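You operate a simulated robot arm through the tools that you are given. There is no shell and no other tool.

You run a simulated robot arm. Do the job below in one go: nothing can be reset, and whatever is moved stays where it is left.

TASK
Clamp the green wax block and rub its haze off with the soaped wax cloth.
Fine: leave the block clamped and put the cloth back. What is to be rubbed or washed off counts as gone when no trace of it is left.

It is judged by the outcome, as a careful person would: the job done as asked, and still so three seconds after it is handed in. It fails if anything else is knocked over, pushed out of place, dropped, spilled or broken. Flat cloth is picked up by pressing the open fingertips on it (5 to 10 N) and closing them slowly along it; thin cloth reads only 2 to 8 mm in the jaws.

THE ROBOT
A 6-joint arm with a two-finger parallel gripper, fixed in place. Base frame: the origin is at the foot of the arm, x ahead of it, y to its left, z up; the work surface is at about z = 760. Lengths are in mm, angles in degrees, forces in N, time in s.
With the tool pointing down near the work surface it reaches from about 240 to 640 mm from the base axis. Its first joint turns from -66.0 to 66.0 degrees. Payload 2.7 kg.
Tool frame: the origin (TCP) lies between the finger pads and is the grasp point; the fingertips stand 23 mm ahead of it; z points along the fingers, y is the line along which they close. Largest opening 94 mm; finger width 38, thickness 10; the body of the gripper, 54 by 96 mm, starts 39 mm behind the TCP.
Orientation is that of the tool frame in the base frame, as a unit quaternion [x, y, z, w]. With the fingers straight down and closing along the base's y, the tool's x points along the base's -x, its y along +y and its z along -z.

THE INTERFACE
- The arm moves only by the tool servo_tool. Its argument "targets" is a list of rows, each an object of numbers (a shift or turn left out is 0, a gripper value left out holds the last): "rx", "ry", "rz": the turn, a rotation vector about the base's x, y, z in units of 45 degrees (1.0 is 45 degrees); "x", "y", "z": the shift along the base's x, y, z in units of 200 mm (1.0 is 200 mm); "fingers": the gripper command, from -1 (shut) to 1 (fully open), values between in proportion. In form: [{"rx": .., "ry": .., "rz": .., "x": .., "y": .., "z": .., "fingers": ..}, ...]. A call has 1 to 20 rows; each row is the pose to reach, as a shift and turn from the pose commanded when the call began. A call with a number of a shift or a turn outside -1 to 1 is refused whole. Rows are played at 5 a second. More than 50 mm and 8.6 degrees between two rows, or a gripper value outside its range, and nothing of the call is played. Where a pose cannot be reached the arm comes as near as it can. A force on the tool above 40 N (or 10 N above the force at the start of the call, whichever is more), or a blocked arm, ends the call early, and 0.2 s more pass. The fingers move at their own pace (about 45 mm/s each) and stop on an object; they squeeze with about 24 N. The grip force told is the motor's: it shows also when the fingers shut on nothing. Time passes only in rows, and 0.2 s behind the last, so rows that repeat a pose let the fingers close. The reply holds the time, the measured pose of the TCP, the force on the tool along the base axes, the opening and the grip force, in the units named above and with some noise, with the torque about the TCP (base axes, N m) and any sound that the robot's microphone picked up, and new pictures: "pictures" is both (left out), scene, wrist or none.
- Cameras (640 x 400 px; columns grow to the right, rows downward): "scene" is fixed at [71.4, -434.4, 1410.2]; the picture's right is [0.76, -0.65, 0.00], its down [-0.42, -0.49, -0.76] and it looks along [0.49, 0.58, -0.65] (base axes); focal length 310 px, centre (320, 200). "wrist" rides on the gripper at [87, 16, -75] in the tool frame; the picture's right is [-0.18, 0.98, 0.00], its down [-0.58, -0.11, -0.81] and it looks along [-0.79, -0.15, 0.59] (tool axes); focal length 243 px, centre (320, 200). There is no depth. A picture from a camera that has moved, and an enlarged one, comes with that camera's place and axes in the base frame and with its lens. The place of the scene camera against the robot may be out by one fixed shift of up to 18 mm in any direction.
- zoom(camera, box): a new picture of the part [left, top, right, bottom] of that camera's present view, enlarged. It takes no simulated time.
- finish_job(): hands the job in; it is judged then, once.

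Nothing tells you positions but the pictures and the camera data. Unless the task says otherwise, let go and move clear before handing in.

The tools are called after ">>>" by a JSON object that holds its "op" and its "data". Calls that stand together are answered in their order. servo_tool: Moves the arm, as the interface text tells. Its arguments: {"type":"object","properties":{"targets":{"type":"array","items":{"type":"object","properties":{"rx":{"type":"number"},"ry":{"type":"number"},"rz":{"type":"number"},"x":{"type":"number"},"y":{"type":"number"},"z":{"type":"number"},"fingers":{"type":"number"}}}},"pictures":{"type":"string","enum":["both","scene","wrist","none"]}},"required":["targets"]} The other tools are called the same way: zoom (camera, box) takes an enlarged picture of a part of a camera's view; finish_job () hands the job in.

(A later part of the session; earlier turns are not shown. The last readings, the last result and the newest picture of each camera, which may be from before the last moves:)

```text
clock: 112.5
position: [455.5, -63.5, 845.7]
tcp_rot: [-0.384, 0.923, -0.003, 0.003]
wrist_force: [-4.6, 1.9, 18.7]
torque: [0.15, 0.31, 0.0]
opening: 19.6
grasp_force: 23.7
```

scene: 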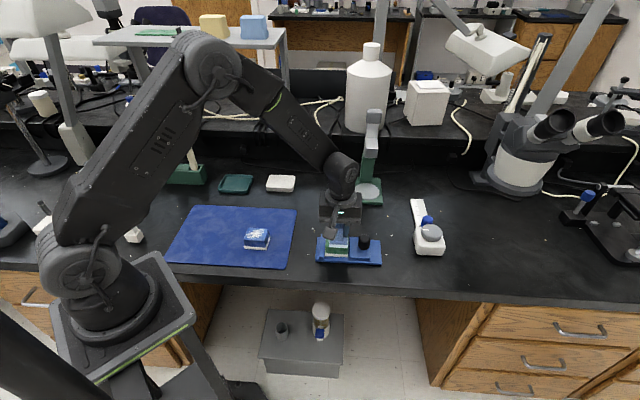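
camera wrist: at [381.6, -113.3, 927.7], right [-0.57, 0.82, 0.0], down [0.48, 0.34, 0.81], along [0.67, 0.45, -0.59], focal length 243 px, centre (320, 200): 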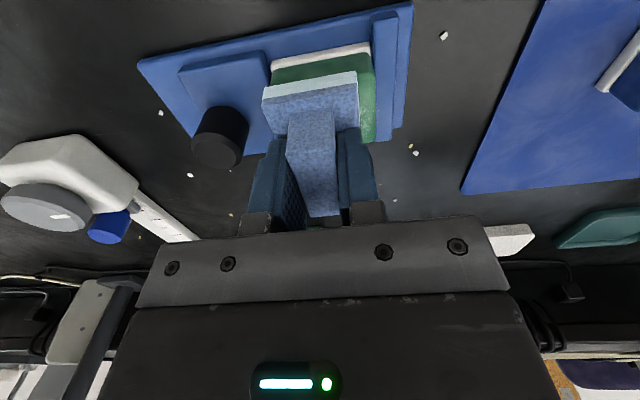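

Contact is at about 4–9 N. I will use one-way strokes toward the fixed bar, lifting on the return, so the block is only pushed against the bar.

>>> {"op": "servo_tool", "data": {"targets": [{"z": 0.012}, {"x": 0.0141, "y": -0.0566, "z": 0.012}, {"x": 0.0141, "y": -0.0566, "z": 0.0015}, {"x": -0.0071, "y": -0.0354, "z": 0.0015}, {"x": -0.0283, "y": -0.0141, "z": 0.0015}, {"x": -0.0495, "y": 0.0071, "z": 0.0015}, {"x": -0.0672, "y": 0.0247, "z": 0.0015}, {"x": -0.0672, "y": 0.0247, "z": 0.012}, {"x": 0.0354, "y": -0.0354, "z": 0.012}, {"x": 0.0354, "y": -0.0354, "z": 0.0015}, {"x": 0.0141, "y": -0.0141, "z": 0.0015}, {"x": -0.0071, "y": 0.0071, "z": 0.0015}, {"x": -0.0283, "y": 0.0283, "z": 0.0015}, {"x": -0.046, "y": 0.046, "z": 0.0015}, {"x": -0.046, "y": 0.046, "z": 0.012}, {"x": 0.0566, "y": -0.0141, "z": 0.012}, {"x": 0.0566, "y": -0.0141, "z": 0.0015}, {"x": 0.0354, "y": 0.0071, "z": 0.0015}, {"x": 0.0141, "y": 0.0283, "z": 0.0015}, {"x": -0.0071, "y": 0.0495, "z": 0.0015}]}}

>>> {"op": "zoom", "data": {"camera": "scene", "box": [300, 190, 400, 275]}}

>>> {"op": "zoom", "data": {"camera": "wrist", "box": [200, 0, 440, 220]}}

```text
clock: 116.7
position: [455.2, -54.0, 845.5]
tcp_rot: [-0.383, 0.924, -0.002, 0.002]
wrist_force: [3.0, -3.9, 9.7]
torque: [-0.09, 0.09, 0.08]
opening: 19.4
grasp_force: 24.3
camera wrist: at [380.6, -103.2, 921.0], right [-0.57, 0.82, -0.01], down [0.48, 0.34, 0.81], along [0.67, 0.46, -0.59], focal length 243 px, centre (320, 200)
```

scene: 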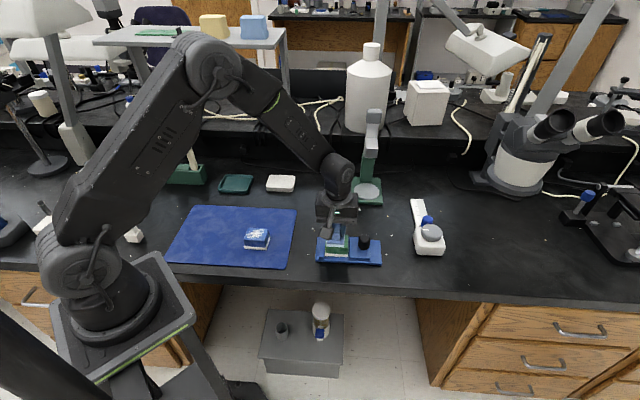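
wrist: 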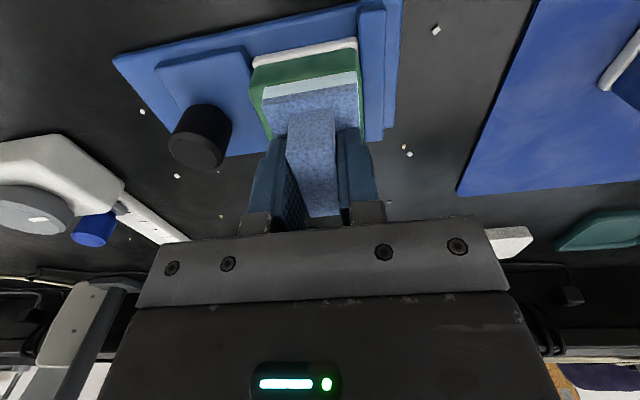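

```text
4.71 times, centred on (350, 232) of scene
camera zoom: at [71.3, -434.4, 1410.2], right [0.76, -0.65, 0.0], down [-0.42, -0.49, -0.76], along [0.49, 0.58, -0.65], focal length 1459 px, centre (179, 47)
```

zoom: 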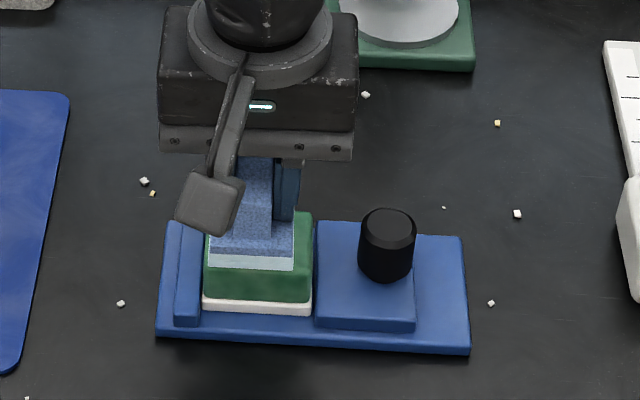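

```text
1.82 times, centred on (320, 110) of wrist
camera zoom: at [380.6, -103.2, 921.0], right [-0.57, 0.82, -0.01], down [0.48, 0.34, 0.81], along [0.67, 0.46, -0.59], focal length 441 px, centre (320, 364)
```

zoom: 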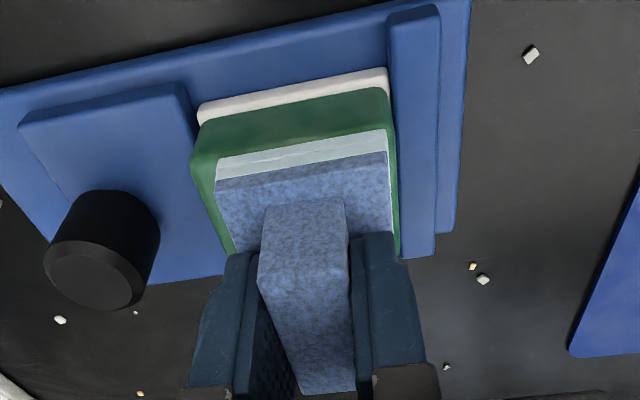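

The soaped cloth works: the exposed wax is now clear green. I will do another set of one-way strokes to cover the ends and both sides.

>>> {"op": "servo_tool", "data": {"targets": [{"z": 0.0105}, {"x": 0.0848, "y": -0.0707, "z": 0.0105}, {"x": 0.0848, "y": -0.0707, "z": 0.0}, {"x": 0.0636, "y": -0.0495, "z": 0.0}, {"x": 0.0424, "y": -0.0283, "z": 0.0}, {"x": 0.0177, "y": -0.0035, "z": 0.0}, {"x": -0.0071, "y": 0.0212, "z": 0.0}, {"x": -0.0071, "y": 0.0212, "z": 0.0105}, {"x": 0.0636, "y": -0.0919, "z": 0.0105}, {"x": 0.0636, "y": -0.0919, "z": 0.0}, {"x": 0.0389, "y": -0.0672, "z": 0.0}, {"x": 0.0141, "y": -0.0424, "z": 0.0}, {"x": -0.0106, "y": -0.0177, "z": 0.0}, {"x": -0.0318, "y": 0.0035, "z": 0.0}, {"x": -0.0318, "y": 0.0035, "z": 0.0105}, {"x": 0.0389, "y": -0.1167, "z": 0.0105}, {"x": 0.0389, "y": -0.1167, "z": 0.0}, {"x": 0.0106, "y": -0.0884, "z": 0.0}, {"x": -0.0177, "y": -0.0601, "z": 0.0}, {"x": -0.046, "y": -0.0318, "z": 0.0}], "pictures": "none"}}

>>> {"op": "servo_tool", "data": {"targets": [{"z": 0.05}, {"z": 0.2}, {"z": 0.35}, {"z": 0.4, "x": 0.12, "y": 0.02}, {"z": 0.4, "x": 0.25, "y": 0.0}, {"z": 0.4, "x": 0.3, "y": -0.1}, {"z": 0.4, "x": 0.3, "y": -0.17}, {"z": 0.4, "x": 0.3, "y": -0.17}]}}

>>> {"op": "zoom", "data": {"camera": "wrist", "box": [300, 0, 480, 150]}}

>>> {"op": "zoom", "data": {"camera": "scene", "box": [310, 215, 390, 275]}}

```text
clock: 120.9
position: [446.1, -59.8, 846.1]
tcp_rot: [-0.384, 0.923, -0.002, 0.002]
wrist_force: [4.5, -4.3, 11.2]
torque: [-0.04, 0.01, -0.01]
opening: 19.4
grasp_force: 24.1
```

```text
clock: 122.7
position: [505.3, -93.9, 926.8]
tcp_rot: [-0.383, 0.924, -0.001, 0.001]
wrist_force: [0.5, 0.1, -0.7]
torque: [0.06, -0.01, -0.01]
opening: 19.7
grasp_force: 24.1
camera wrist: at [431.4, -143.6, 1002.2], right [-0.57, 0.82, 0.0], down [0.49, 0.34, 0.81], along [0.67, 0.45, -0.59], focal length 243 px, centre (320, 200)
```

scene: 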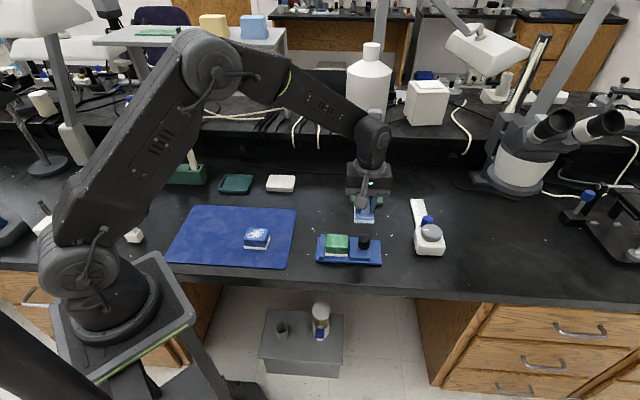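
wrist: 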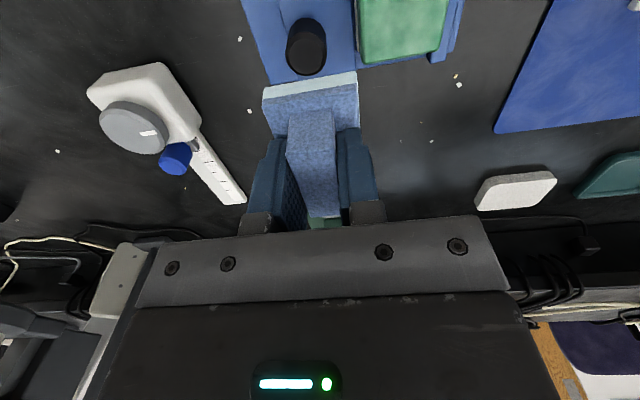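

```text
2.67 times, centred on (390, 75) of wrist
camera zoom: at [431.4, -143.6, 1002.2], right [-0.57, 0.82, 0.0], down [0.49, 0.34, 0.81], along [0.67, 0.45, -0.59], focal length 647 px, centre (133, 533)
```

zoom: 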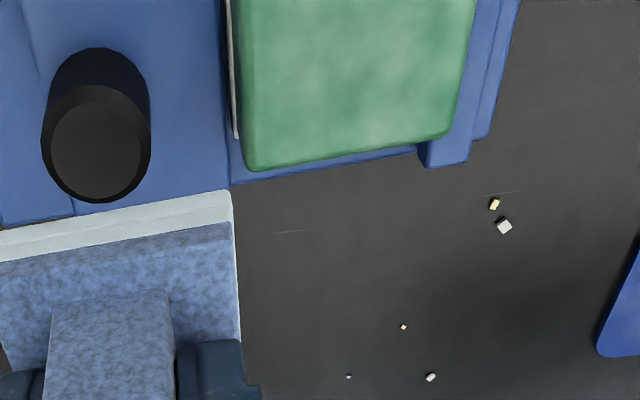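

```text
6.67 times, centred on (350, 245) of scene
camera zoom: at [71.4, -434.4, 1410.2], right [0.76, -0.65, 0.0], down [-0.42, -0.49, -0.76], along [0.49, 0.58, -0.65], focal length 2066 px, centre (120, -100)
```

zoom: 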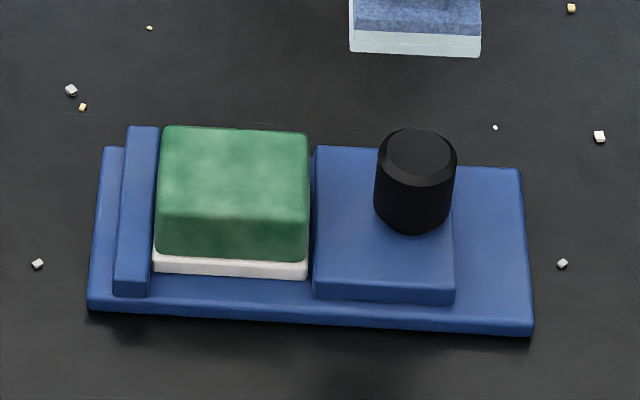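

The white haze is off, leaving only faint mottling that may be wax texture or a last trace. I will zoom closer.

>>> {"op": "zoom", "data": {"camera": "scene", "box": [328, 230, 360, 258]}}

>>> {"op": "zoom", "data": {"camera": "wrist", "box": [355, 0, 455, 75]}}

>>> {"op": "zoom", "data": {"camera": "scene", "box": [240, 222, 275, 257]}}

```text
14.29 times, centred on (344, 244) of scene
camera zoom: at [71.4, -434.4, 1410.2], right [0.76, -0.65, 0.0], down [-0.42, -0.49, -0.76], along [0.49, 0.58, -0.65], focal length 4428 px, centre (-23, -429)
```

zoom: 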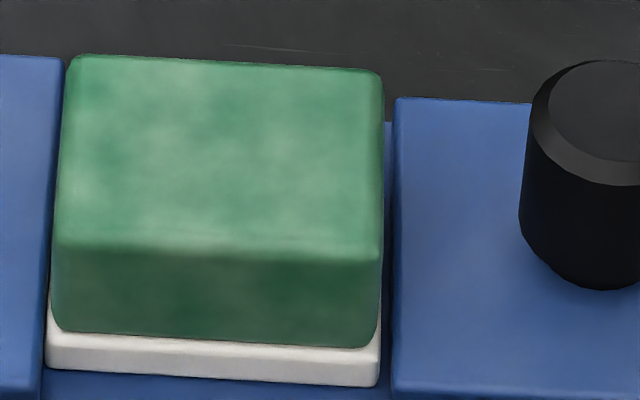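

```text
5.33 times, centred on (405, 38) of wrist
camera zoom: at [431.4, -143.6, 1002.2], right [-0.57, 0.82, 0.0], down [0.49, 0.34, 0.81], along [0.67, 0.45, -0.59], focal length 1294 px, centre (-133, 1067)
```

zoom: 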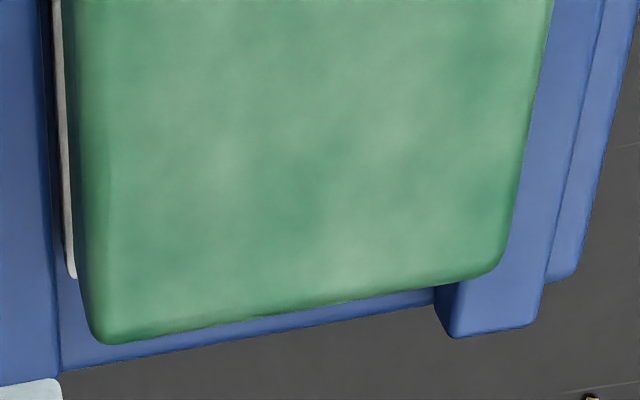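

```text
11.43 times, centred on (258, 240) of scene
camera zoom: at [71.4, -434.4, 1410.2], right [0.76, -0.65, 0.0], down [-0.42, -0.49, -0.76], along [0.49, 0.58, -0.65], focal length 3543 px, centre (1034, -251)
```

zoom: 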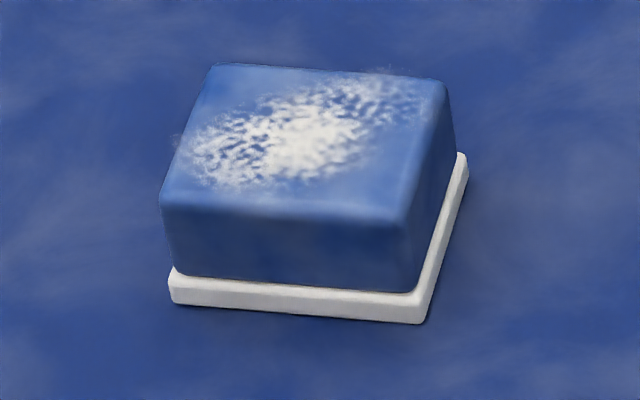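

What remains looks like the wax's own marbling, since it runs over the sides too. To be sure no trace is left I will do one more set of light one-way strokes.

>>> {"op": "servo_tool", "data": {"targets": [{"x": -0.08, "y": 0.06}, {"x": -0.1765, "y": 0.124, "z": -0.12}, {"x": -0.1765, "y": 0.124, "z": -0.26}, {"x": -0.1765, "y": 0.124, "z": -0.36}, {"x": -0.1765, "y": 0.124, "z": -0.388}, {"x": -0.1765, "y": 0.124, "z": -0.4}, {"x": -0.201, "y": 0.149, "z": -0.4}, {"x": -0.226, "y": 0.1735, "z": -0.4}, {"x": -0.2505, "y": 0.1985, "z": -0.4}, {"x": -0.272, "y": 0.2195, "z": -0.4}, {"x": -0.272, "y": 0.2195, "z": -0.388}, {"x": -0.2045, "y": 0.096, "z": -0.388}, {"x": -0.2045, "y": 0.096, "z": -0.4}, {"x": -0.2295, "y": 0.1205, "z": -0.4}, {"x": -0.254, "y": 0.1455, "z": -0.4}, {"x": -0.279, "y": 0.17, "z": -0.4}, {"x": -0.3, "y": 0.1915, "z": -0.4}, {"x": -0.3, "y": 0.1915, "z": -0.388}], "pictures": "none"}}

```text
clock: 126.5
position: [443.2, -54.7, 845.5]
tcp_rot: [-0.383, 0.924, 0.0, -0.002]
wrist_force: [-0.2, 0.8, -0.2]
torque: [-0.05, -0.03, -0.01]
opening: 19.7
grasp_force: 24.1
```

>>> {"op": "servo_tool", "data": {"targets": [{"x": 0.074, "y": -0.117, "z": 0.004}, {"x": 0.074, "y": -0.117, "z": -0.012}, {"x": 0.0495, "y": -0.092, "z": -0.012}, {"x": 0.0245, "y": -0.0675, "z": -0.012}, {"x": 0.0, "y": -0.0425, "z": -0.012}, {"x": -0.021, "y": -0.0215, "z": -0.012}, {"x": -0.021, "y": -0.0215, "z": 0.004}, {"x": 0.113, "y": -0.078, "z": 0.004}, {"x": 0.113, "y": -0.078, "z": -0.012}, {"x": 0.0885, "y": -0.053, "z": -0.012}, {"x": 0.0635, "y": -0.0285, "z": -0.012}, {"x": 0.039, "y": -0.0035, "z": -0.012}, {"x": 0.0175, "y": 0.0175, "z": -0.012}], "pictures": "none"}}

>>> {"op": "servo_tool", "data": {"targets": [{"z": 0.05}, {"z": 0.2}, {"z": 0.35}, {"z": 0.4, "x": 0.1, "y": -0.02}, {"z": 0.4, "x": 0.22, "y": -0.1}, {"z": 0.4, "x": 0.28, "y": -0.21}, {"z": 0.4, "x": 0.28, "y": -0.21}]}}

>>> {"op": "zoom", "data": {"camera": "wrist", "box": [340, 0, 460, 90]}}

>>> {"op": "zoom", "data": {"camera": "scene", "box": [328, 230, 360, 258]}}

>>> {"op": "zoom", "data": {"camera": "scene", "box": [310, 190, 410, 270]}}

```text
clock: 129.3
position: [448.6, -52.5, 845.3]
tcp_rot: [-0.384, 0.923, -0.002, 0.001]
wrist_force: [2.4, -1.6, 3.9]
torque: [-0.02, 0.03, 0.02]
opening: 19.4
grasp_force: 24.0
```

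```text
clock: 130.9
position: [504.4, -93.6, 924.4]
tcp_rot: [-0.384, 0.923, -0.002, 0.001]
wrist_force: [0.0, -0.6, -1.7]
torque: [0.03, -0.01, 0.02]
opening: 19.3
grasp_force: 23.3
camera wrist: at [430.6, -144.0, 999.6], right [-0.57, 0.82, 0.0], down [0.49, 0.34, 0.81], along [0.67, 0.45, -0.59], focal length 243 px, centre (320, 200)
```

scene: 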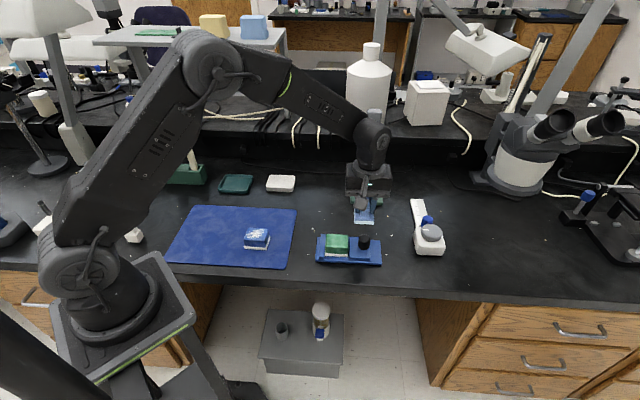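
wrist: 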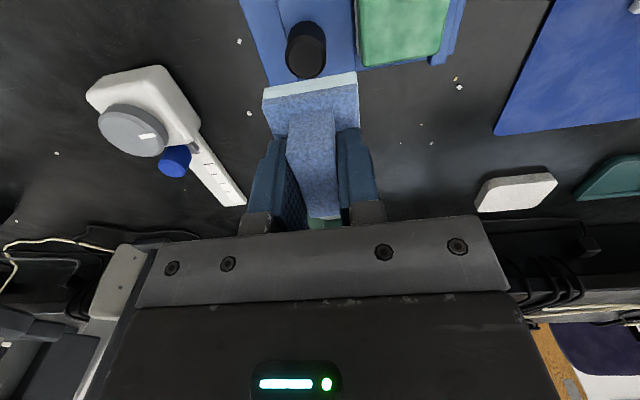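

```text
4.44 times, centred on (400, 45) of wrist
camera zoom: at [430.6, -144.0, 999.6], right [-0.57, 0.82, 0.0], down [0.49, 0.34, 0.81], along [0.67, 0.45, -0.59], focal length 1078 px, centre (-36, 889)
```

zoom: 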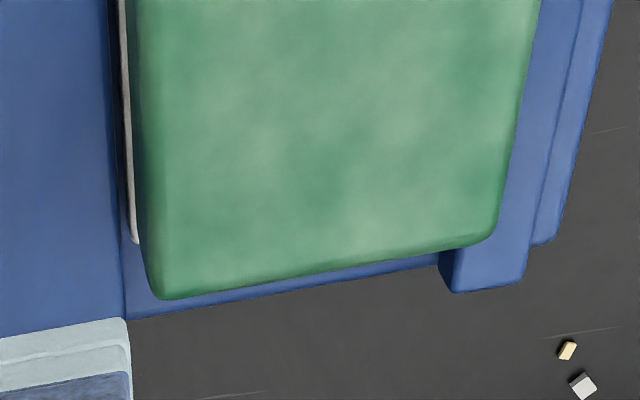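

```text
14.29 times, centred on (344, 244) of scene
camera zoom: at [71.4, -434.4, 1410.2], right [0.76, -0.65, 0.0], down [-0.42, -0.49, -0.76], along [0.49, 0.58, -0.65], focal length 4428 px, centre (-23, -429)
```

zoom: 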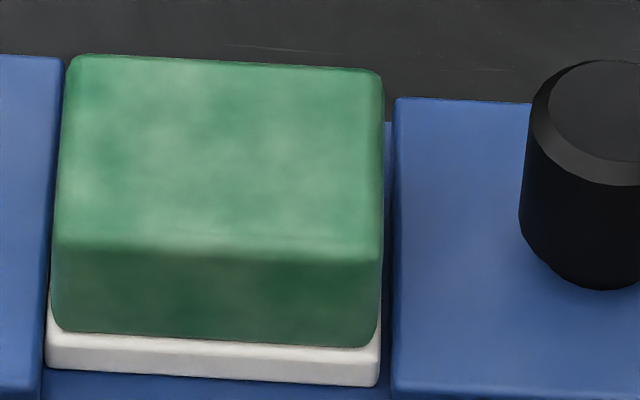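

```text
5.00 times, centred on (360, 230) of scene
camera zoom: at [71.4, -434.4, 1410.2], right [0.76, -0.65, 0.0], down [-0.42, -0.49, -0.76], along [0.49, 0.58, -0.65], focal length 1550 px, centre (120, 50)
```

zoom: 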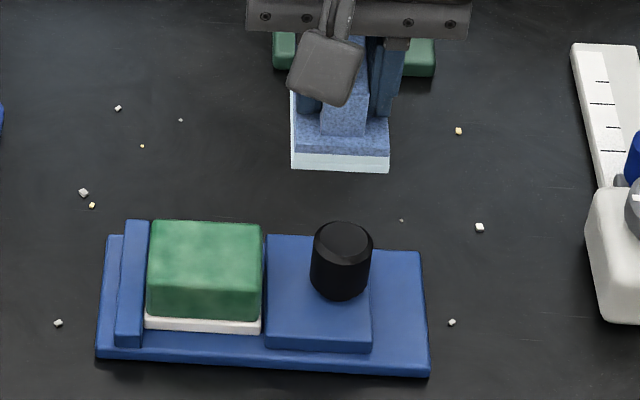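

The surface is unchanged by the extra pass, so what's left is only the wax's own marbling and the haze is gone. Next I will carry the cloth back along the same path to its place at (599,180.5).

>>> {"op": "servo_tool", "data": {"targets": [{"x": -0.05, "y": 0.15}, {"x": -0.093, "y": 0.3}, {"x": -0.093, "y": 0.38}, {"x": -0.02, "y": 0.5}, {"x": 0.06, "y": 0.64}, {"x": 0.13, "y": 0.76}, {"x": 0.192, "y": 0.873}], "pictures": "none"}}

>>> {"op": "servo_tool", "data": {"targets": [{"x": 0.08, "y": 0.14}, {"x": 0.16, "y": 0.28}, {"x": 0.24, "y": 0.41}, {"x": 0.285, "y": 0.4975}, {"x": 0.285, "y": 0.4975, "z": -0.12}, {"x": 0.285, "y": 0.4975, "z": -0.26}, {"x": 0.285, "y": 0.4975, "z": -0.4}, {"x": 0.285, "y": 0.4975, "z": -0.5}, {"x": 0.285, "y": 0.4975, "z": -0.55}, {"x": 0.285, "y": 0.4975, "z": -0.55}]}}

>>> {"op": "zoom", "data": {"camera": "scene", "box": [270, 120, 370, 210]}}

```text
clock: 132.5
position: [542.1, 79.1, 924.4]
tcp_rot: [-0.383, 0.924, -0.002, 0.0]
wrist_force: [-1.2, -0.5, 0.0]
torque: [0.03, -0.02, -0.01]
opening: 19.5
grasp_force: 23.8
```

```text
clock: 134.7
position: [599.8, 181.0, 815.1]
tcp_rot: [-0.383, 0.924, -0.003, 0.001]
wrist_force: [0.4, 0.0, -1.1]
torque: [0.03, -0.02, -0.01]
opening: 19.2
grasp_force: 24.1
camera wrist: at [525.3, 132.0, 890.3], right [-0.57, 0.82, 0.0], down [0.48, 0.34, 0.81], along [0.67, 0.45, -0.59], focal length 243 px, centre (320, 200)
```

scene: 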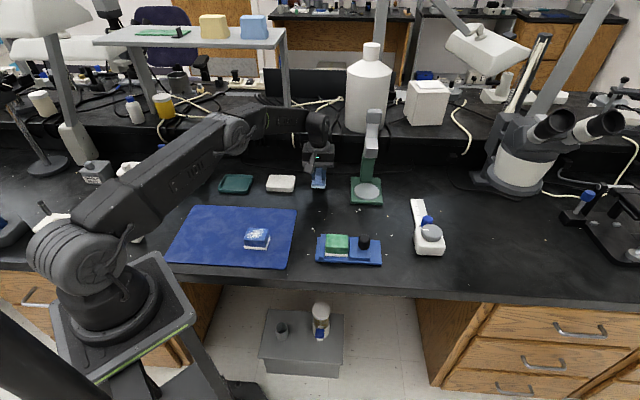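
wrist: 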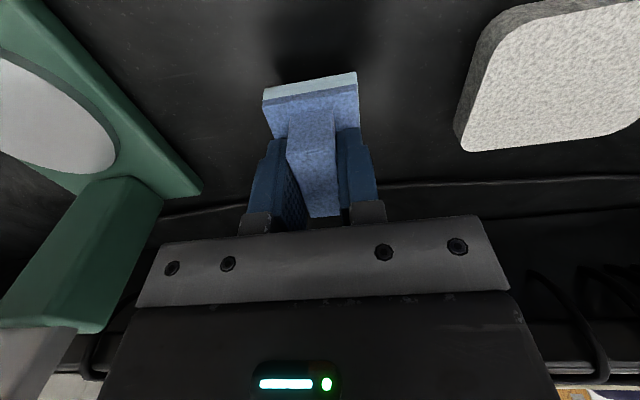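

```text
4.44 times, centred on (320, 165) of scene
camera zoom: at [71.4, -434.4, 1410.2], right [0.76, -0.65, 0.0], down [-0.42, -0.49, -0.76], along [0.49, 0.58, -0.65], focal length 1378 px, centre (320, 356)
```

zoom: 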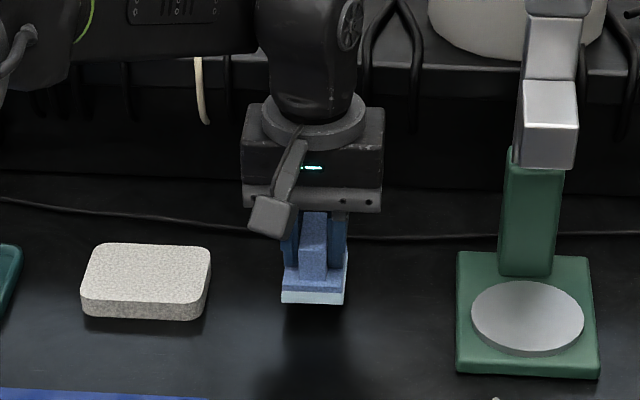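

>>> {"op": "servo_tool", "data": {"targets": [{"z": -0.02}, {"z": -0.04}, {"z": -0.055}, {"z": -0.062}, {"z": -0.062}], "pictures": "none"}}

>>> {"op": "servo_tool", "data": {"targets": [{"z": -0.003}, {"z": -0.005}, {"z": -0.005}], "pictures": "none"}}

```text
clock: 135.9
position: [600.1, 181.4, 803.9]
tcp_rot: [-0.383, 0.924, -0.002, 0.001]
wrist_force: [0.4, -0.2, -0.8]
torque: [0.02, 0.01, 0.06]
opening: 19.4
grasp_force: 23.9
```

```text
clock: 136.7
position: [599.3, 181.4, 802.3]
tcp_rot: [-0.384, 0.923, -0.001, 0.001]
wrist_force: [-0.5, 0.4, -1.3]
torque: [0.0, -0.03, 0.02]
opening: 19.5
grasp_force: 24.1
```

>>> {"op": "servo_tool", "data": {"targets": [{"z": -0.003}, {"z": -0.005}, {"z": -0.005}], "pictures": "none"}}

>>> {"op": "servo_tool", "data": {"targets": [{"z": -0.0025}, {"z": -0.004}, {"z": -0.004}], "pictures": "scene"}}

```text
clock: 137.5
position: [598.8, 180.1, 802.1]
tcp_rot: [-0.384, 0.923, -0.002, 0.0]
wrist_force: [0.0, 0.0, -0.2]
torque: [-0.02, 0.02, -0.02]
opening: 19.3
grasp_force: 23.9
```

```text
clock: 138.3
position: [599.4, 180.8, 801.1]
tcp_rot: [-0.383, 0.924, -0.001, 0.001]
wrist_force: [0.1, 0.8, -1.1]
torque: [0.01, 0.02, 0.03]
opening: 19.7
grasp_force: 23.7
```

scene: 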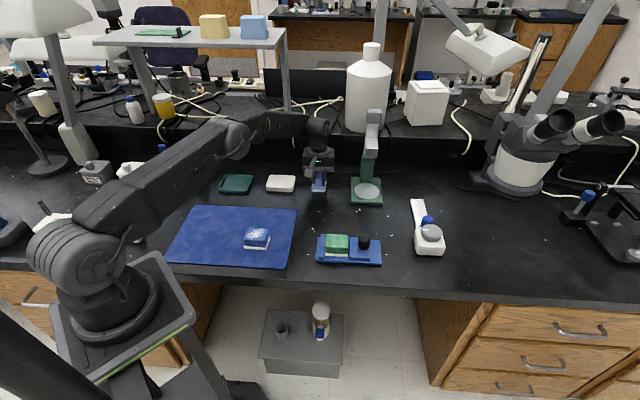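

>>> {"op": "servo_tool", "data": {"targets": [{"z": -0.0025}, {"z": -0.005}, {"z": -0.005}], "pictures": "none"}}

>>> {"op": "zoom", "data": {"camera": "scene", "box": [295, 150, 345, 200]}}

```text
clock: 139.1
position: [599.1, 179.3, 799.7]
tcp_rot: [-0.384, 0.923, -0.002, 0.0]
wrist_force: [-1.8, -0.2, 3.6]
torque: [0.08, 0.14, 0.03]
opening: 19.4
grasp_force: 24.1
```

```text
8.00 times, centred on (320, 175) of scene
camera zoom: at [71.2, -434.4, 1410.2], right [0.76, -0.65, 0.0], down [-0.42, -0.49, -0.76], along [0.49, 0.58, -0.65], focal length 2480 px, centre (320, 400)
```

zoom: 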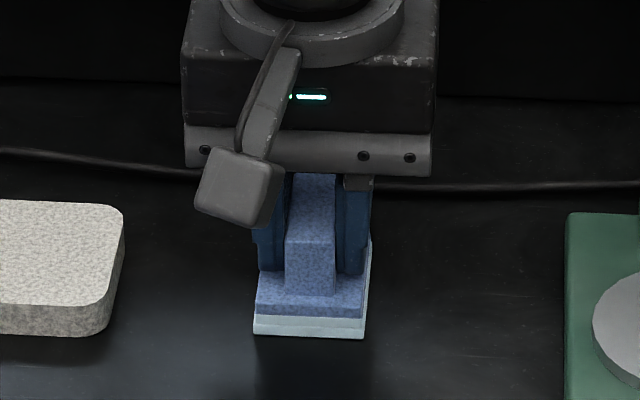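

The cloth rests on its original spot, matching the first picture to within about 2 mm. I will open the fingers and rise straight up.

>>> {"op": "servo_tool", "data": {"targets": [{"fingers": -0.55}, {"fingers": -0.4}, {"fingers": -0.2}, {"fingers": 0.0}, {"fingers": 0.05}, {"z": 0.03}, {"z": 0.12}, {"z": 0.28}, {"z": 0.45}, {"z": 0.6}]}}

>>> {"op": "zoom", "data": {"camera": "scene", "box": [270, 140, 370, 210]}}

```text
clock: 141.3
position: [599.3, 179.3, 919.1]
tcp_rot: [-0.384, 0.923, -0.003, 0.001]
wrist_force: [-0.6, -1.0, -0.3]
torque: [0.03, 0.0, 0.01]
opening: 49.4
grasp_force: 0.0
camera wrist: at [525.6, 130.7, 994.5], right [-0.57, 0.82, 0.0], down [0.48, 0.34, 0.81], along [0.67, 0.45, -0.59], focal length 243 px, centre (320, 200)
```

scene: 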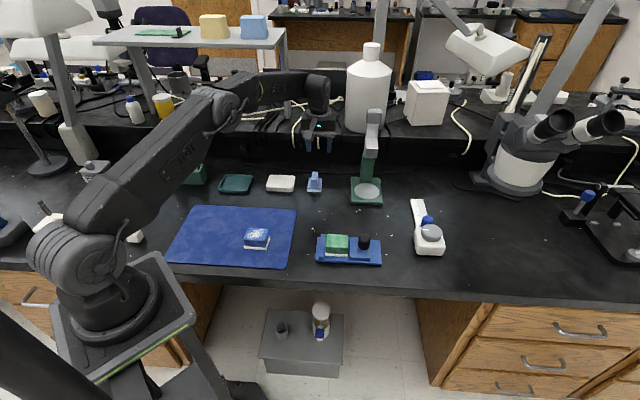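
wrist: 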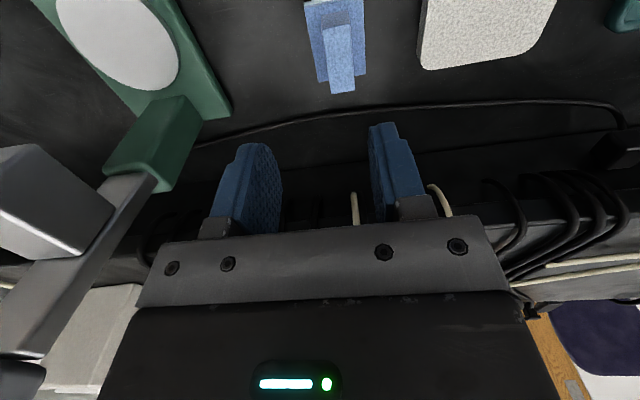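

```text
5.71 times, centred on (320, 175) of scene
camera zoom: at [71.4, -434.4, 1410.2], right [0.76, -0.65, 0.0], down [-0.42, -0.49, -0.76], along [0.49, 0.58, -0.65], focal length 1771 px, centre (320, 343)
```

zoom: 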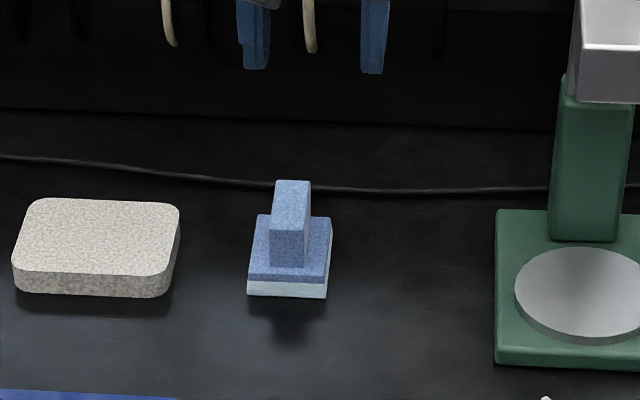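

The cloth looks shifted to the left after release. I will measure it with the same enlarged view as at the start.

>>> {"op": "zoom", "data": {"camera": "scene", "box": [290, 160, 350, 205]}}

>>> {"op": "zoom", "data": {"camera": "wrist", "box": [260, 0, 420, 120]}}

```text
8.89 times, centred on (320, 182) of scene
camera zoom: at [71.4, -434.4, 1410.2], right [0.76, -0.65, 0.0], down [-0.42, -0.49, -0.76], along [0.49, 0.58, -0.65], focal length 2755 px, centre (320, 356)
```

zoom: 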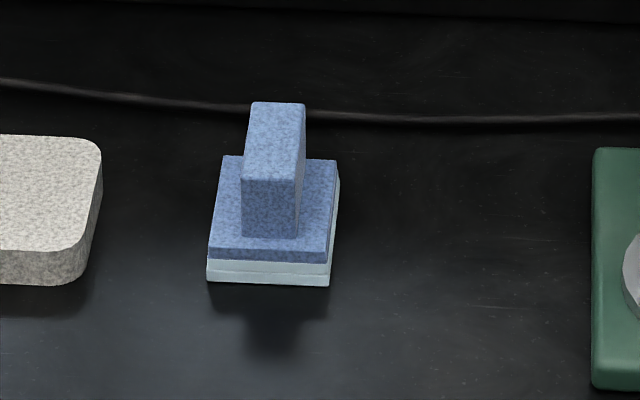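

```text
3.33 times, centred on (340, 60) of wrist
camera zoom: at [525.6, 130.7, 994.5], right [-0.57, 0.82, 0.0], down [0.48, 0.34, 0.81], along [0.67, 0.45, -0.59], focal length 809 px, centre (253, 667)
```

zoom: 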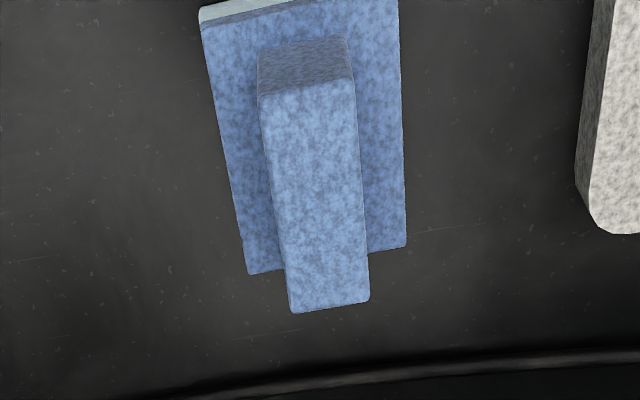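

The fingertips were brushing the cloth's base and dragged it about 13 mm on opening. I will grip it again a little higher, set it back on its exact spot and release with the tips clear.

>>> {"op": "servo_tool", "data": {"targets": [{"x": -0.0525, "y": 0.0645}, {"x": -0.0525, "y": 0.0645, "z": -0.15}, {"x": -0.0525, "y": 0.0645, "z": -0.3}, {"x": -0.0525, "y": 0.0645, "z": -0.4}, {"x": -0.0525, "y": 0.0645, "z": -0.4}]}}

>>> {"op": "zoom", "data": {"camera": "wrist", "box": [200, 0, 440, 220]}}

>>> {"op": "zoom", "data": {"camera": "scene", "box": [270, 120, 370, 210]}}

```text
clock: 142.5
position: [588.6, 194.2, 837.9]
tcp_rot: [-0.384, 0.923, -0.003, 0.001]
wrist_force: [0.2, 0.1, 0.8]
torque: [-0.01, 0.0, -0.01]
opening: 49.5
grasp_force: 0.0
camera wrist: at [515.0, 144.5, 914.2], right [-0.57, 0.82, 0.0], down [0.48, 0.34, 0.81], along [0.67, 0.45, -0.59], focal length 243 px, centre (320, 200)
```

scene: 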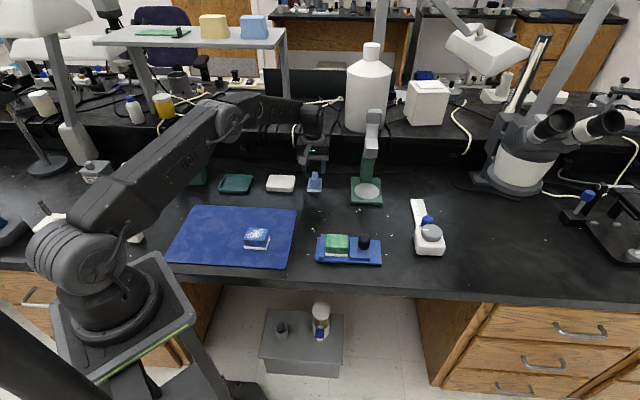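
wrist: 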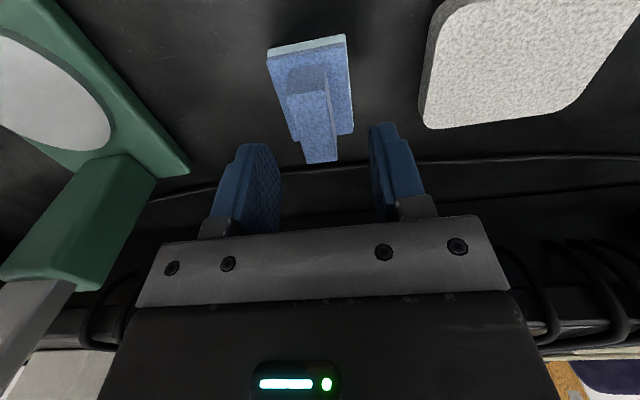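

```text
1.82 times, centred on (320, 110) of wrist
camera zoom: at [515.0, 144.5, 914.2], right [-0.57, 0.82, 0.0], down [0.48, 0.34, 0.81], along [0.67, 0.45, -0.59], focal length 441 px, centre (320, 364)
```

zoom: 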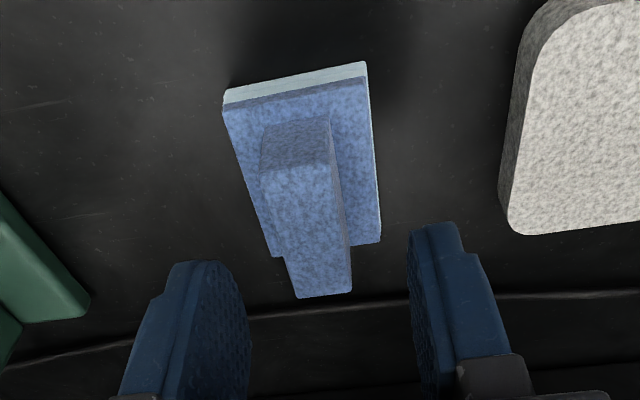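

```text
4.44 times, centred on (320, 165) of scene
camera zoom: at [71.4, -434.4, 1410.2], right [0.76, -0.65, 0.0], down [-0.42, -0.49, -0.76], along [0.49, 0.58, -0.65], focal length 1378 px, centre (320, 356)
```

zoom: 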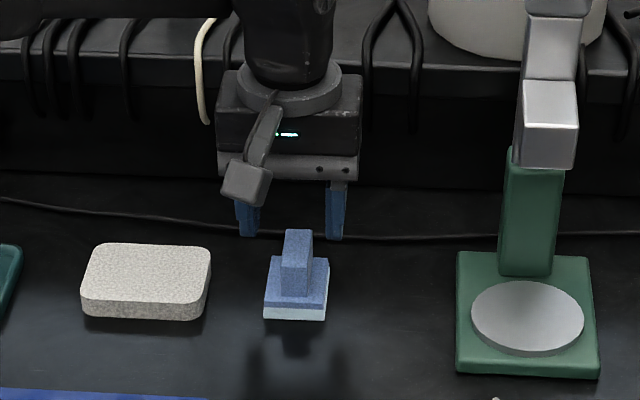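

>>> {"op": "servo_tool", "data": {"targets": [{"x": 0.005, "y": -0.009, "z": -0.06}, {"x": 0.005, "y": -0.009, "z": -0.12}, {"x": 0.005, "y": -0.009, "z": -0.1775}, {"x": 0.005, "y": -0.009, "z": -0.1775}, {"x": 0.005, "y": -0.009, "z": -0.1775, "fingers": -0.2}, {"x": 0.005, "y": -0.009, "z": -0.1775, "fingers": -0.4}, {"x": 0.005, "y": -0.009, "z": -0.1775, "fingers": -0.6}, {"x": 0.005, "y": -0.009, "z": -0.1775, "fingers": -0.8}, {"x": 0.005, "y": -0.009, "z": -0.1775, "fingers": -0.9}, {"x": 0.005, "y": -0.009, "z": -0.1775, "fingers": -0.9}]}}

>>> {"op": "zoom", "data": {"camera": "scene", "box": [290, 160, 350, 205]}}

```text
clock: 144.7
position: [589.2, 192.4, 805.1]
tcp_rot: [-0.383, 0.924, -0.001, 0.001]
wrist_force: [0.3, 0.1, 0.2]
torque: [0.02, 0.0, 0.03]
opening: 19.3
grasp_force: 23.8
camera wrist: at [516.6, 143.4, 879.7], right [-0.57, 0.82, 0.0], down [0.48, 0.34, 0.81], along [0.67, 0.45, -0.59], focal length 243 px, centre (320, 200)
```

scene: 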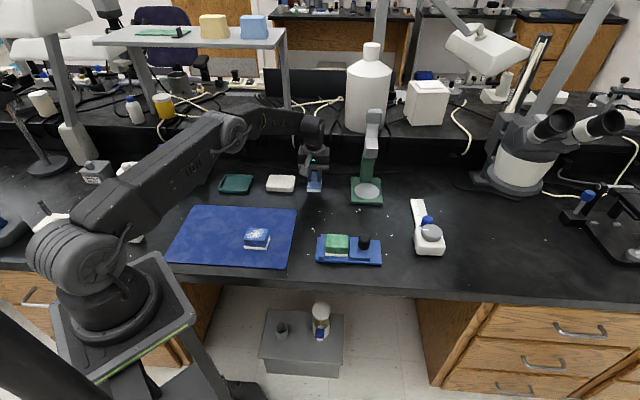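
wrist: 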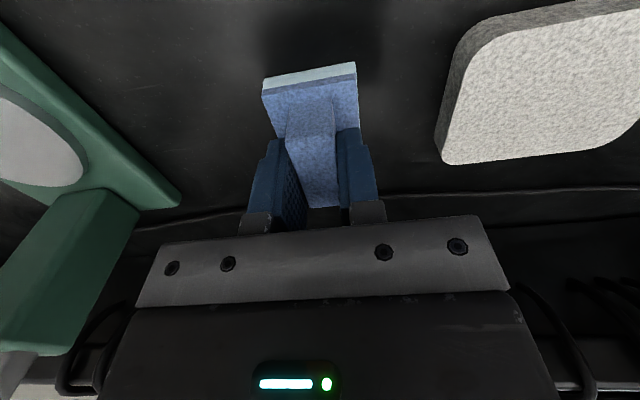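

```text
8.89 times, centred on (320, 182) of scene
camera zoom: at [71.4, -434.4, 1410.2], right [0.76, -0.65, 0.0], down [-0.42, -0.49, -0.76], along [0.49, 0.58, -0.65], focal length 2755 px, centre (320, 356)
```

zoom: 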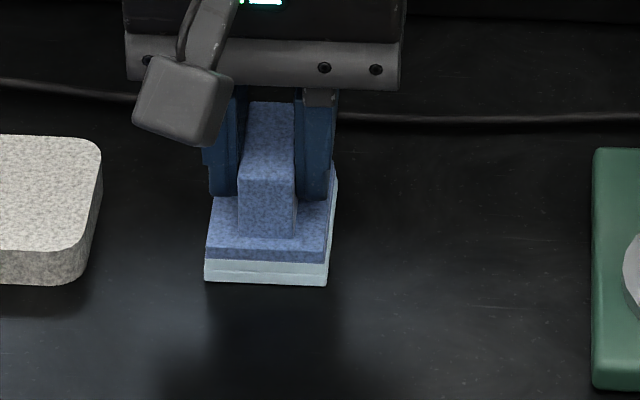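

>>> {"op": "servo_tool", "data": {"targets": [{"z": 0.025}, {"x": 0.023, "y": -0.028, "z": 0.025}, {"x": 0.046, "y": -0.0565, "z": 0.025}, {"x": 0.046, "y": -0.0565, "z": 0.012}, {"x": 0.046, "y": -0.0565, "z": 0.004}, {"x": 0.046, "y": -0.0565, "z": 0.0}, {"x": 0.046, "y": -0.0565, "z": 0.0}], "pictures": "none"}}

>>> {"op": "zoom", "data": {"camera": "scene", "box": [290, 160, 350, 205]}}

```text
clock: 146.3
position: [599.6, 179.2, 803.7]
tcp_rot: [-0.383, 0.924, -0.003, 0.0]
wrist_force: [-1.9, -1.7, 5.1]
torque: [-0.02, 0.13, 0.07]
opening: 19.5
grasp_force: 24.8
```

```text
8.89 times, centred on (320, 182) of scene
camera zoom: at [71.3, -434.4, 1410.2], right [0.76, -0.65, 0.0], down [-0.42, -0.49, -0.76], along [0.49, 0.58, -0.65], focal length 2755 px, centre (320, 356)
```

zoom: 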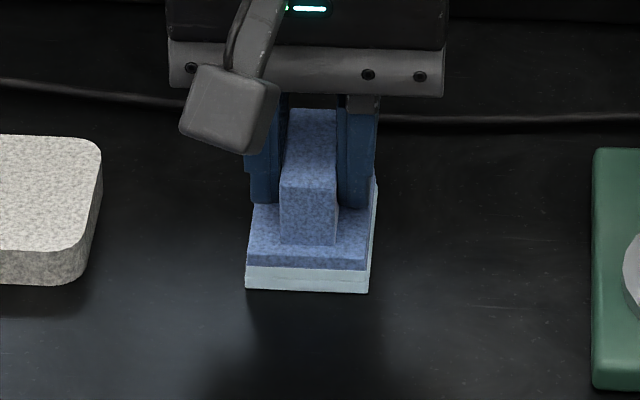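

The cloth is within about 2 mm of its first position and the fingertips are clear of its base. I will open and rise.

>>> {"op": "servo_tool", "data": {"targets": [{"z": 0.002}, {"z": 0.002, "fingers": -0.5}, {"z": 0.002, "fingers": -0.3}, {"z": 0.002, "fingers": 0.0}, {"z": 0.002, "fingers": 0.05}, {"z": 0.002, "fingers": 0.05}], "pictures": "none"}}

>>> {"op": "zoom", "data": {"camera": "scene", "box": [290, 160, 350, 205]}}

```text
clock: 147.7
position: [598.6, 180.2, 803.9]
tcp_rot: [-0.383, 0.924, -0.003, 0.001]
wrist_force: [-0.5, 0.2, 0.7]
torque: [-0.05, 0.01, 0.02]
opening: 49.7
grasp_force: 0.1
```

```text
8.89 times, centred on (320, 182) of scene
camera zoom: at [71.4, -434.4, 1410.2], right [0.76, -0.65, 0.0], down [-0.42, -0.49, -0.76], along [0.49, 0.58, -0.65], focal length 2755 px, centre (320, 356)
```

zoom: 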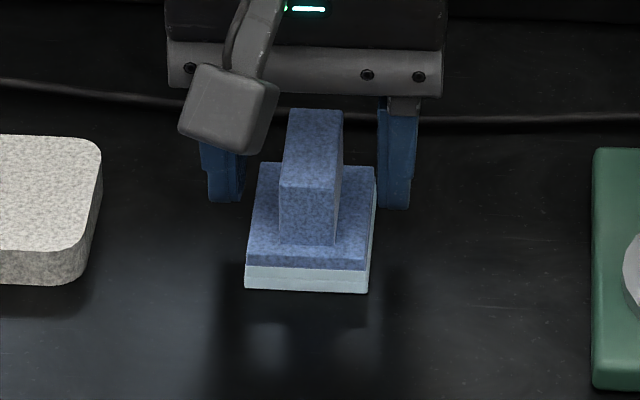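

The cloth stayed in place on release. I will leave it, swing back behind the clamp knob with closed fingers and snug the slide up against the block again.

>>> {"op": "servo_tool", "data": {"targets": [{"z": 0.1}, {"z": 0.25}, {"z": 0.42}, {"z": 0.6}, {"z": 0.7, "x": -0.06, "y": -0.06, "rz": -0.14}, {"z": 0.7, "x": -0.15, "y": -0.15, "rz": -0.29}, {"z": 0.7, "x": -0.25, "y": -0.25, "rz": -0.44}, {"z": 0.7, "x": -0.35, "y": -0.36, "rz": -0.6}, {"z": 0.7, "x": -0.45, "y": -0.47, "rz": -0.76}, {"z": 0.7, "x": -0.54, "y": -0.57, "rz": -0.9}, {"z": 0.7, "x": -0.596, "y": -0.64, "rz": -1.0}], "pictures": "none"}}

>>> {"op": "servo_tool", "data": {"targets": [{"x": 0.03, "y": -0.12, "rz": -0.15}, {"x": 0.07, "y": -0.28, "rz": -0.3, "fingers": -1.0}, {"x": 0.12, "y": -0.44, "rz": -0.46}, {"x": 0.17, "y": -0.6, "rz": -0.62}, {"x": 0.22, "y": -0.75, "rz": -0.78}, {"x": 0.26, "y": -0.88, "rz": -0.92}, {"x": 0.2875, "y": -0.9665, "rz": -1.0}, {"x": 0.2875, "y": -0.9665, "rz": -1.0}]}}

>>> {"op": "zoom", "data": {"camera": "wrist", "box": [200, 0, 440, 220]}}

>>> {"op": "zoom", "data": {"camera": "scene", "box": [310, 190, 410, 270]}}

>>> {"op": "zoom", "data": {"camera": "scene", "box": [290, 160, 350, 205]}}

```text
clock: 150.1
position: [480.6, 51.5, 945.7]
tcp_rot: [0.0, 1.0, -0.002, 0.0]
wrist_force: [-0.7, 0.8, -0.1]
torque: [-0.01, -0.04, -0.02]
opening: 49.3
grasp_force: 0.1
```

```text
clock: 151.9
position: [537.4, -140.7, 942.8]
tcp_rot: [0.383, 0.924, -0.002, -0.001]
wrist_force: [0.0, 0.2, 0.2]
torque: [-0.01, -0.02, 0.0]
opening: 0.0
grasp_force: 24.0
camera wrist: at [486.8, -67.8, 1017.9], right [0.82, 0.57, 0.0], down [0.34, -0.49, 0.81], along [0.45, -0.67, -0.59], focal length 243 px, centre (320, 200)
```

scene: 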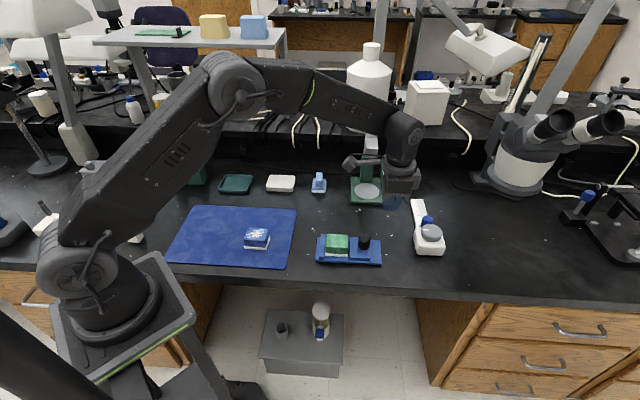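
wrist: 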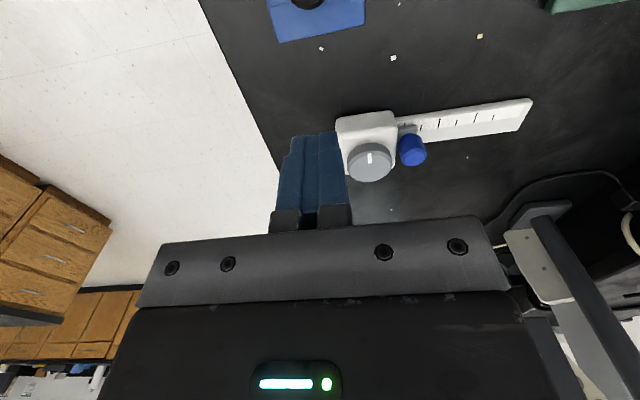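

```text
1.82 times, centred on (320, 110) of wrist
camera zoom: at [486.8, -67.8, 1017.9], right [0.82, 0.57, 0.0], down [0.34, -0.49, 0.81], along [0.45, -0.67, -0.59], focal length 441 px, centre (320, 364)
```

zoom: 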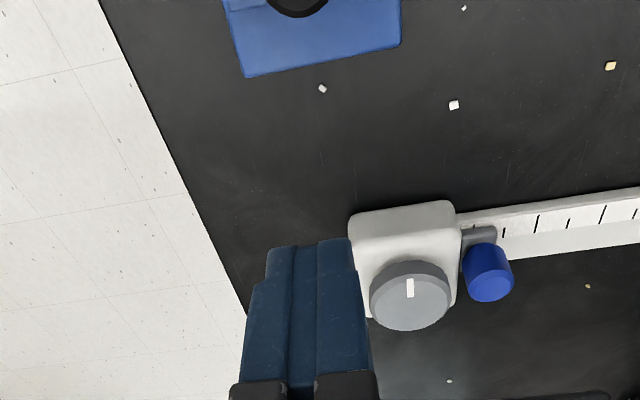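

```text
5.00 times, centred on (360, 230) of scene
camera zoom: at [71.4, -434.4, 1410.2], right [0.76, -0.65, 0.0], down [-0.42, -0.49, -0.76], along [0.49, 0.58, -0.65], focal length 1550 px, centre (120, 50)
```

zoom: 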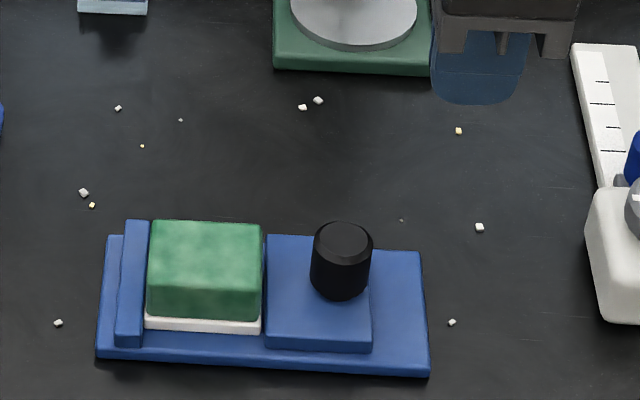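

```text
8.89 times, centred on (320, 182) of scene
camera zoom: at [71.4, -434.4, 1410.2], right [0.76, -0.65, 0.0], down [-0.42, -0.49, -0.76], along [0.49, 0.58, -0.65], focal length 2755 px, centre (320, 356)
```

zoom: 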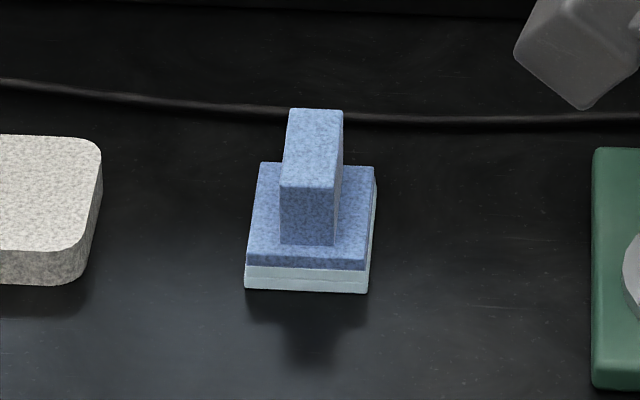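

The cloth is back in its place. I will lower the closed fingers behind the knob and push gently.

>>> {"op": "servo_tool", "data": {"targets": [{"z": -0.12}, {"z": -0.26}, {"z": -0.4}, {"z": -0.54}, {"z": -0.64}, {"z": -0.68}, {"z": -0.68}], "pictures": "none"}}

>>> {"op": "servo_tool", "data": {"targets": [{"x": -0.007, "y": 0.007}, {"x": -0.014, "y": 0.014}, {"x": -0.021, "y": 0.021}, {"x": -0.028, "y": 0.028}, {"x": -0.035, "y": 0.035}, {"x": -0.035, "y": 0.035}], "pictures": "none"}}

>>> {"op": "zoom", "data": {"camera": "scene", "box": [330, 230, 380, 265]}}

```text
clock: 153.5
position: [537.9, -142.0, 807.4]
tcp_rot: [0.382, 0.924, -0.001, -0.001]
wrist_force: [-0.3, 0.0, 0.0]
torque: [0.0, -0.01, 0.01]
opening: 0.1
grasp_force: 24.1
```

```text
clock: 154.9
position: [532.1, -134.4, 807.9]
tcp_rot: [0.381, 0.924, -0.002, 0.0]
wrist_force: [0.5, 0.3, -0.6]
torque: [0.03, -0.01, -0.01]
opening: 0.0
grasp_force: 24.1
```

```text
11.43 times, centred on (355, 248) of scene
camera zoom: at [71.4, -434.4, 1410.2], right [0.76, -0.65, 0.0], down [-0.42, -0.49, -0.76], along [0.49, 0.58, -0.65], focal length 3543 px, centre (-80, -343)
```

zoom: 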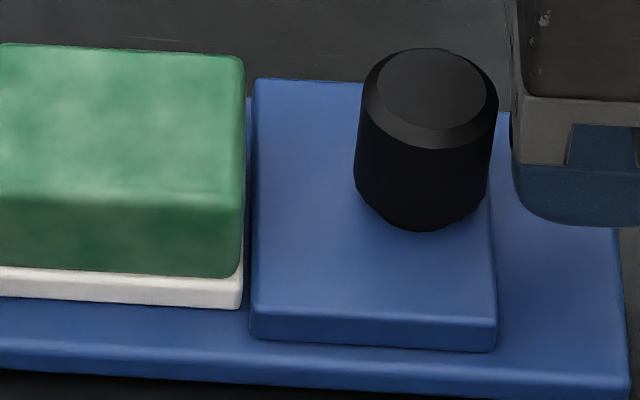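

>>> {"op": "servo_tool", "data": {"targets": [{"x": -0.0035, "y": 0.0035}, {"x": -0.007, "y": 0.007}, {"x": -0.0105, "y": 0.0105}, {"x": -0.014, "y": 0.014}, {"x": -0.014, "y": 0.014}], "pictures": "none"}}

>>> {"op": "zoom", "data": {"camera": "scene", "box": [330, 230, 380, 265]}}

```text
clock: 156.1
position: [526.5, -132.8, 807.9]
tcp_rot: [0.382, 0.924, -0.003, 0.001]
wrist_force: [3.5, -3.2, -0.9]
torque: [0.0, -0.01, 0.0]
opening: 0.1
grasp_force: 24.4
```

```text
11.43 times, centred on (355, 248) of scene
camera zoom: at [71.5, -434.5, 1410.2], right [0.76, -0.65, 0.0], down [-0.42, -0.49, -0.76], along [0.49, 0.58, -0.65], focal length 3543 px, centre (-80, -343)
```

zoom: 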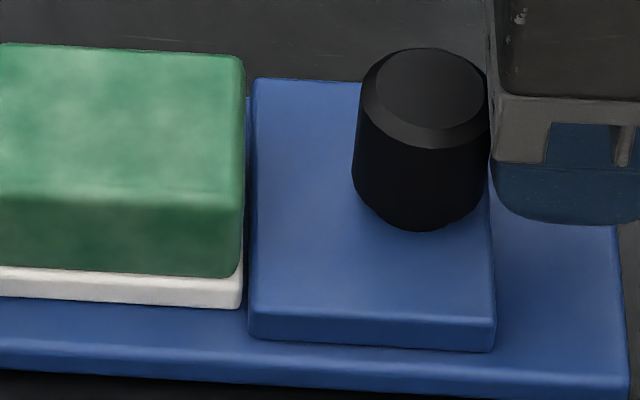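

>>> {"op": "servo_tool", "data": {"targets": [{"x": -0.003, "y": 0.003}, {"x": -0.006, "y": 0.006}, {"x": -0.009, "y": 0.009}, {"x": -0.009, "y": 0.009}], "pictures": "none"}}

>>> {"op": "zoom", "data": {"camera": "scene", "box": [330, 230, 380, 265]}}

```text
clock: 157.1
position: [527.0, -130.8, 808.6]
tcp_rot: [0.382, 0.924, -0.003, 0.002]
wrist_force: [17.6, -15.8, -7.5]
torque: [-0.01, -0.05, -0.02]
opening: 0.0
grasp_force: 24.2
```

```text
11.43 times, centred on (355, 248) of scene
camera zoom: at [71.9, -434.8, 1410.0], right [0.76, -0.65, 0.0], down [-0.42, -0.49, -0.76], along [0.49, 0.58, -0.65], focal length 3543 px, centre (-80, -343)
```

zoom: 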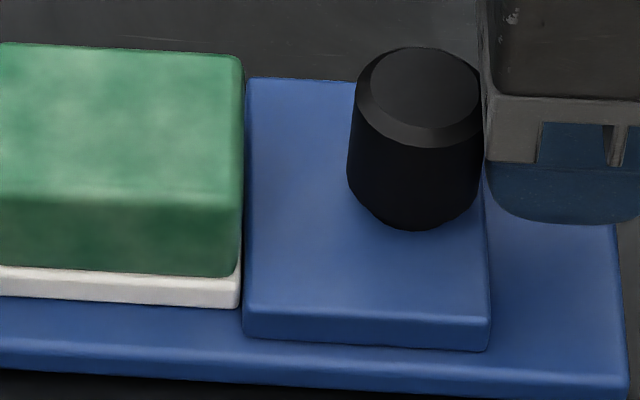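

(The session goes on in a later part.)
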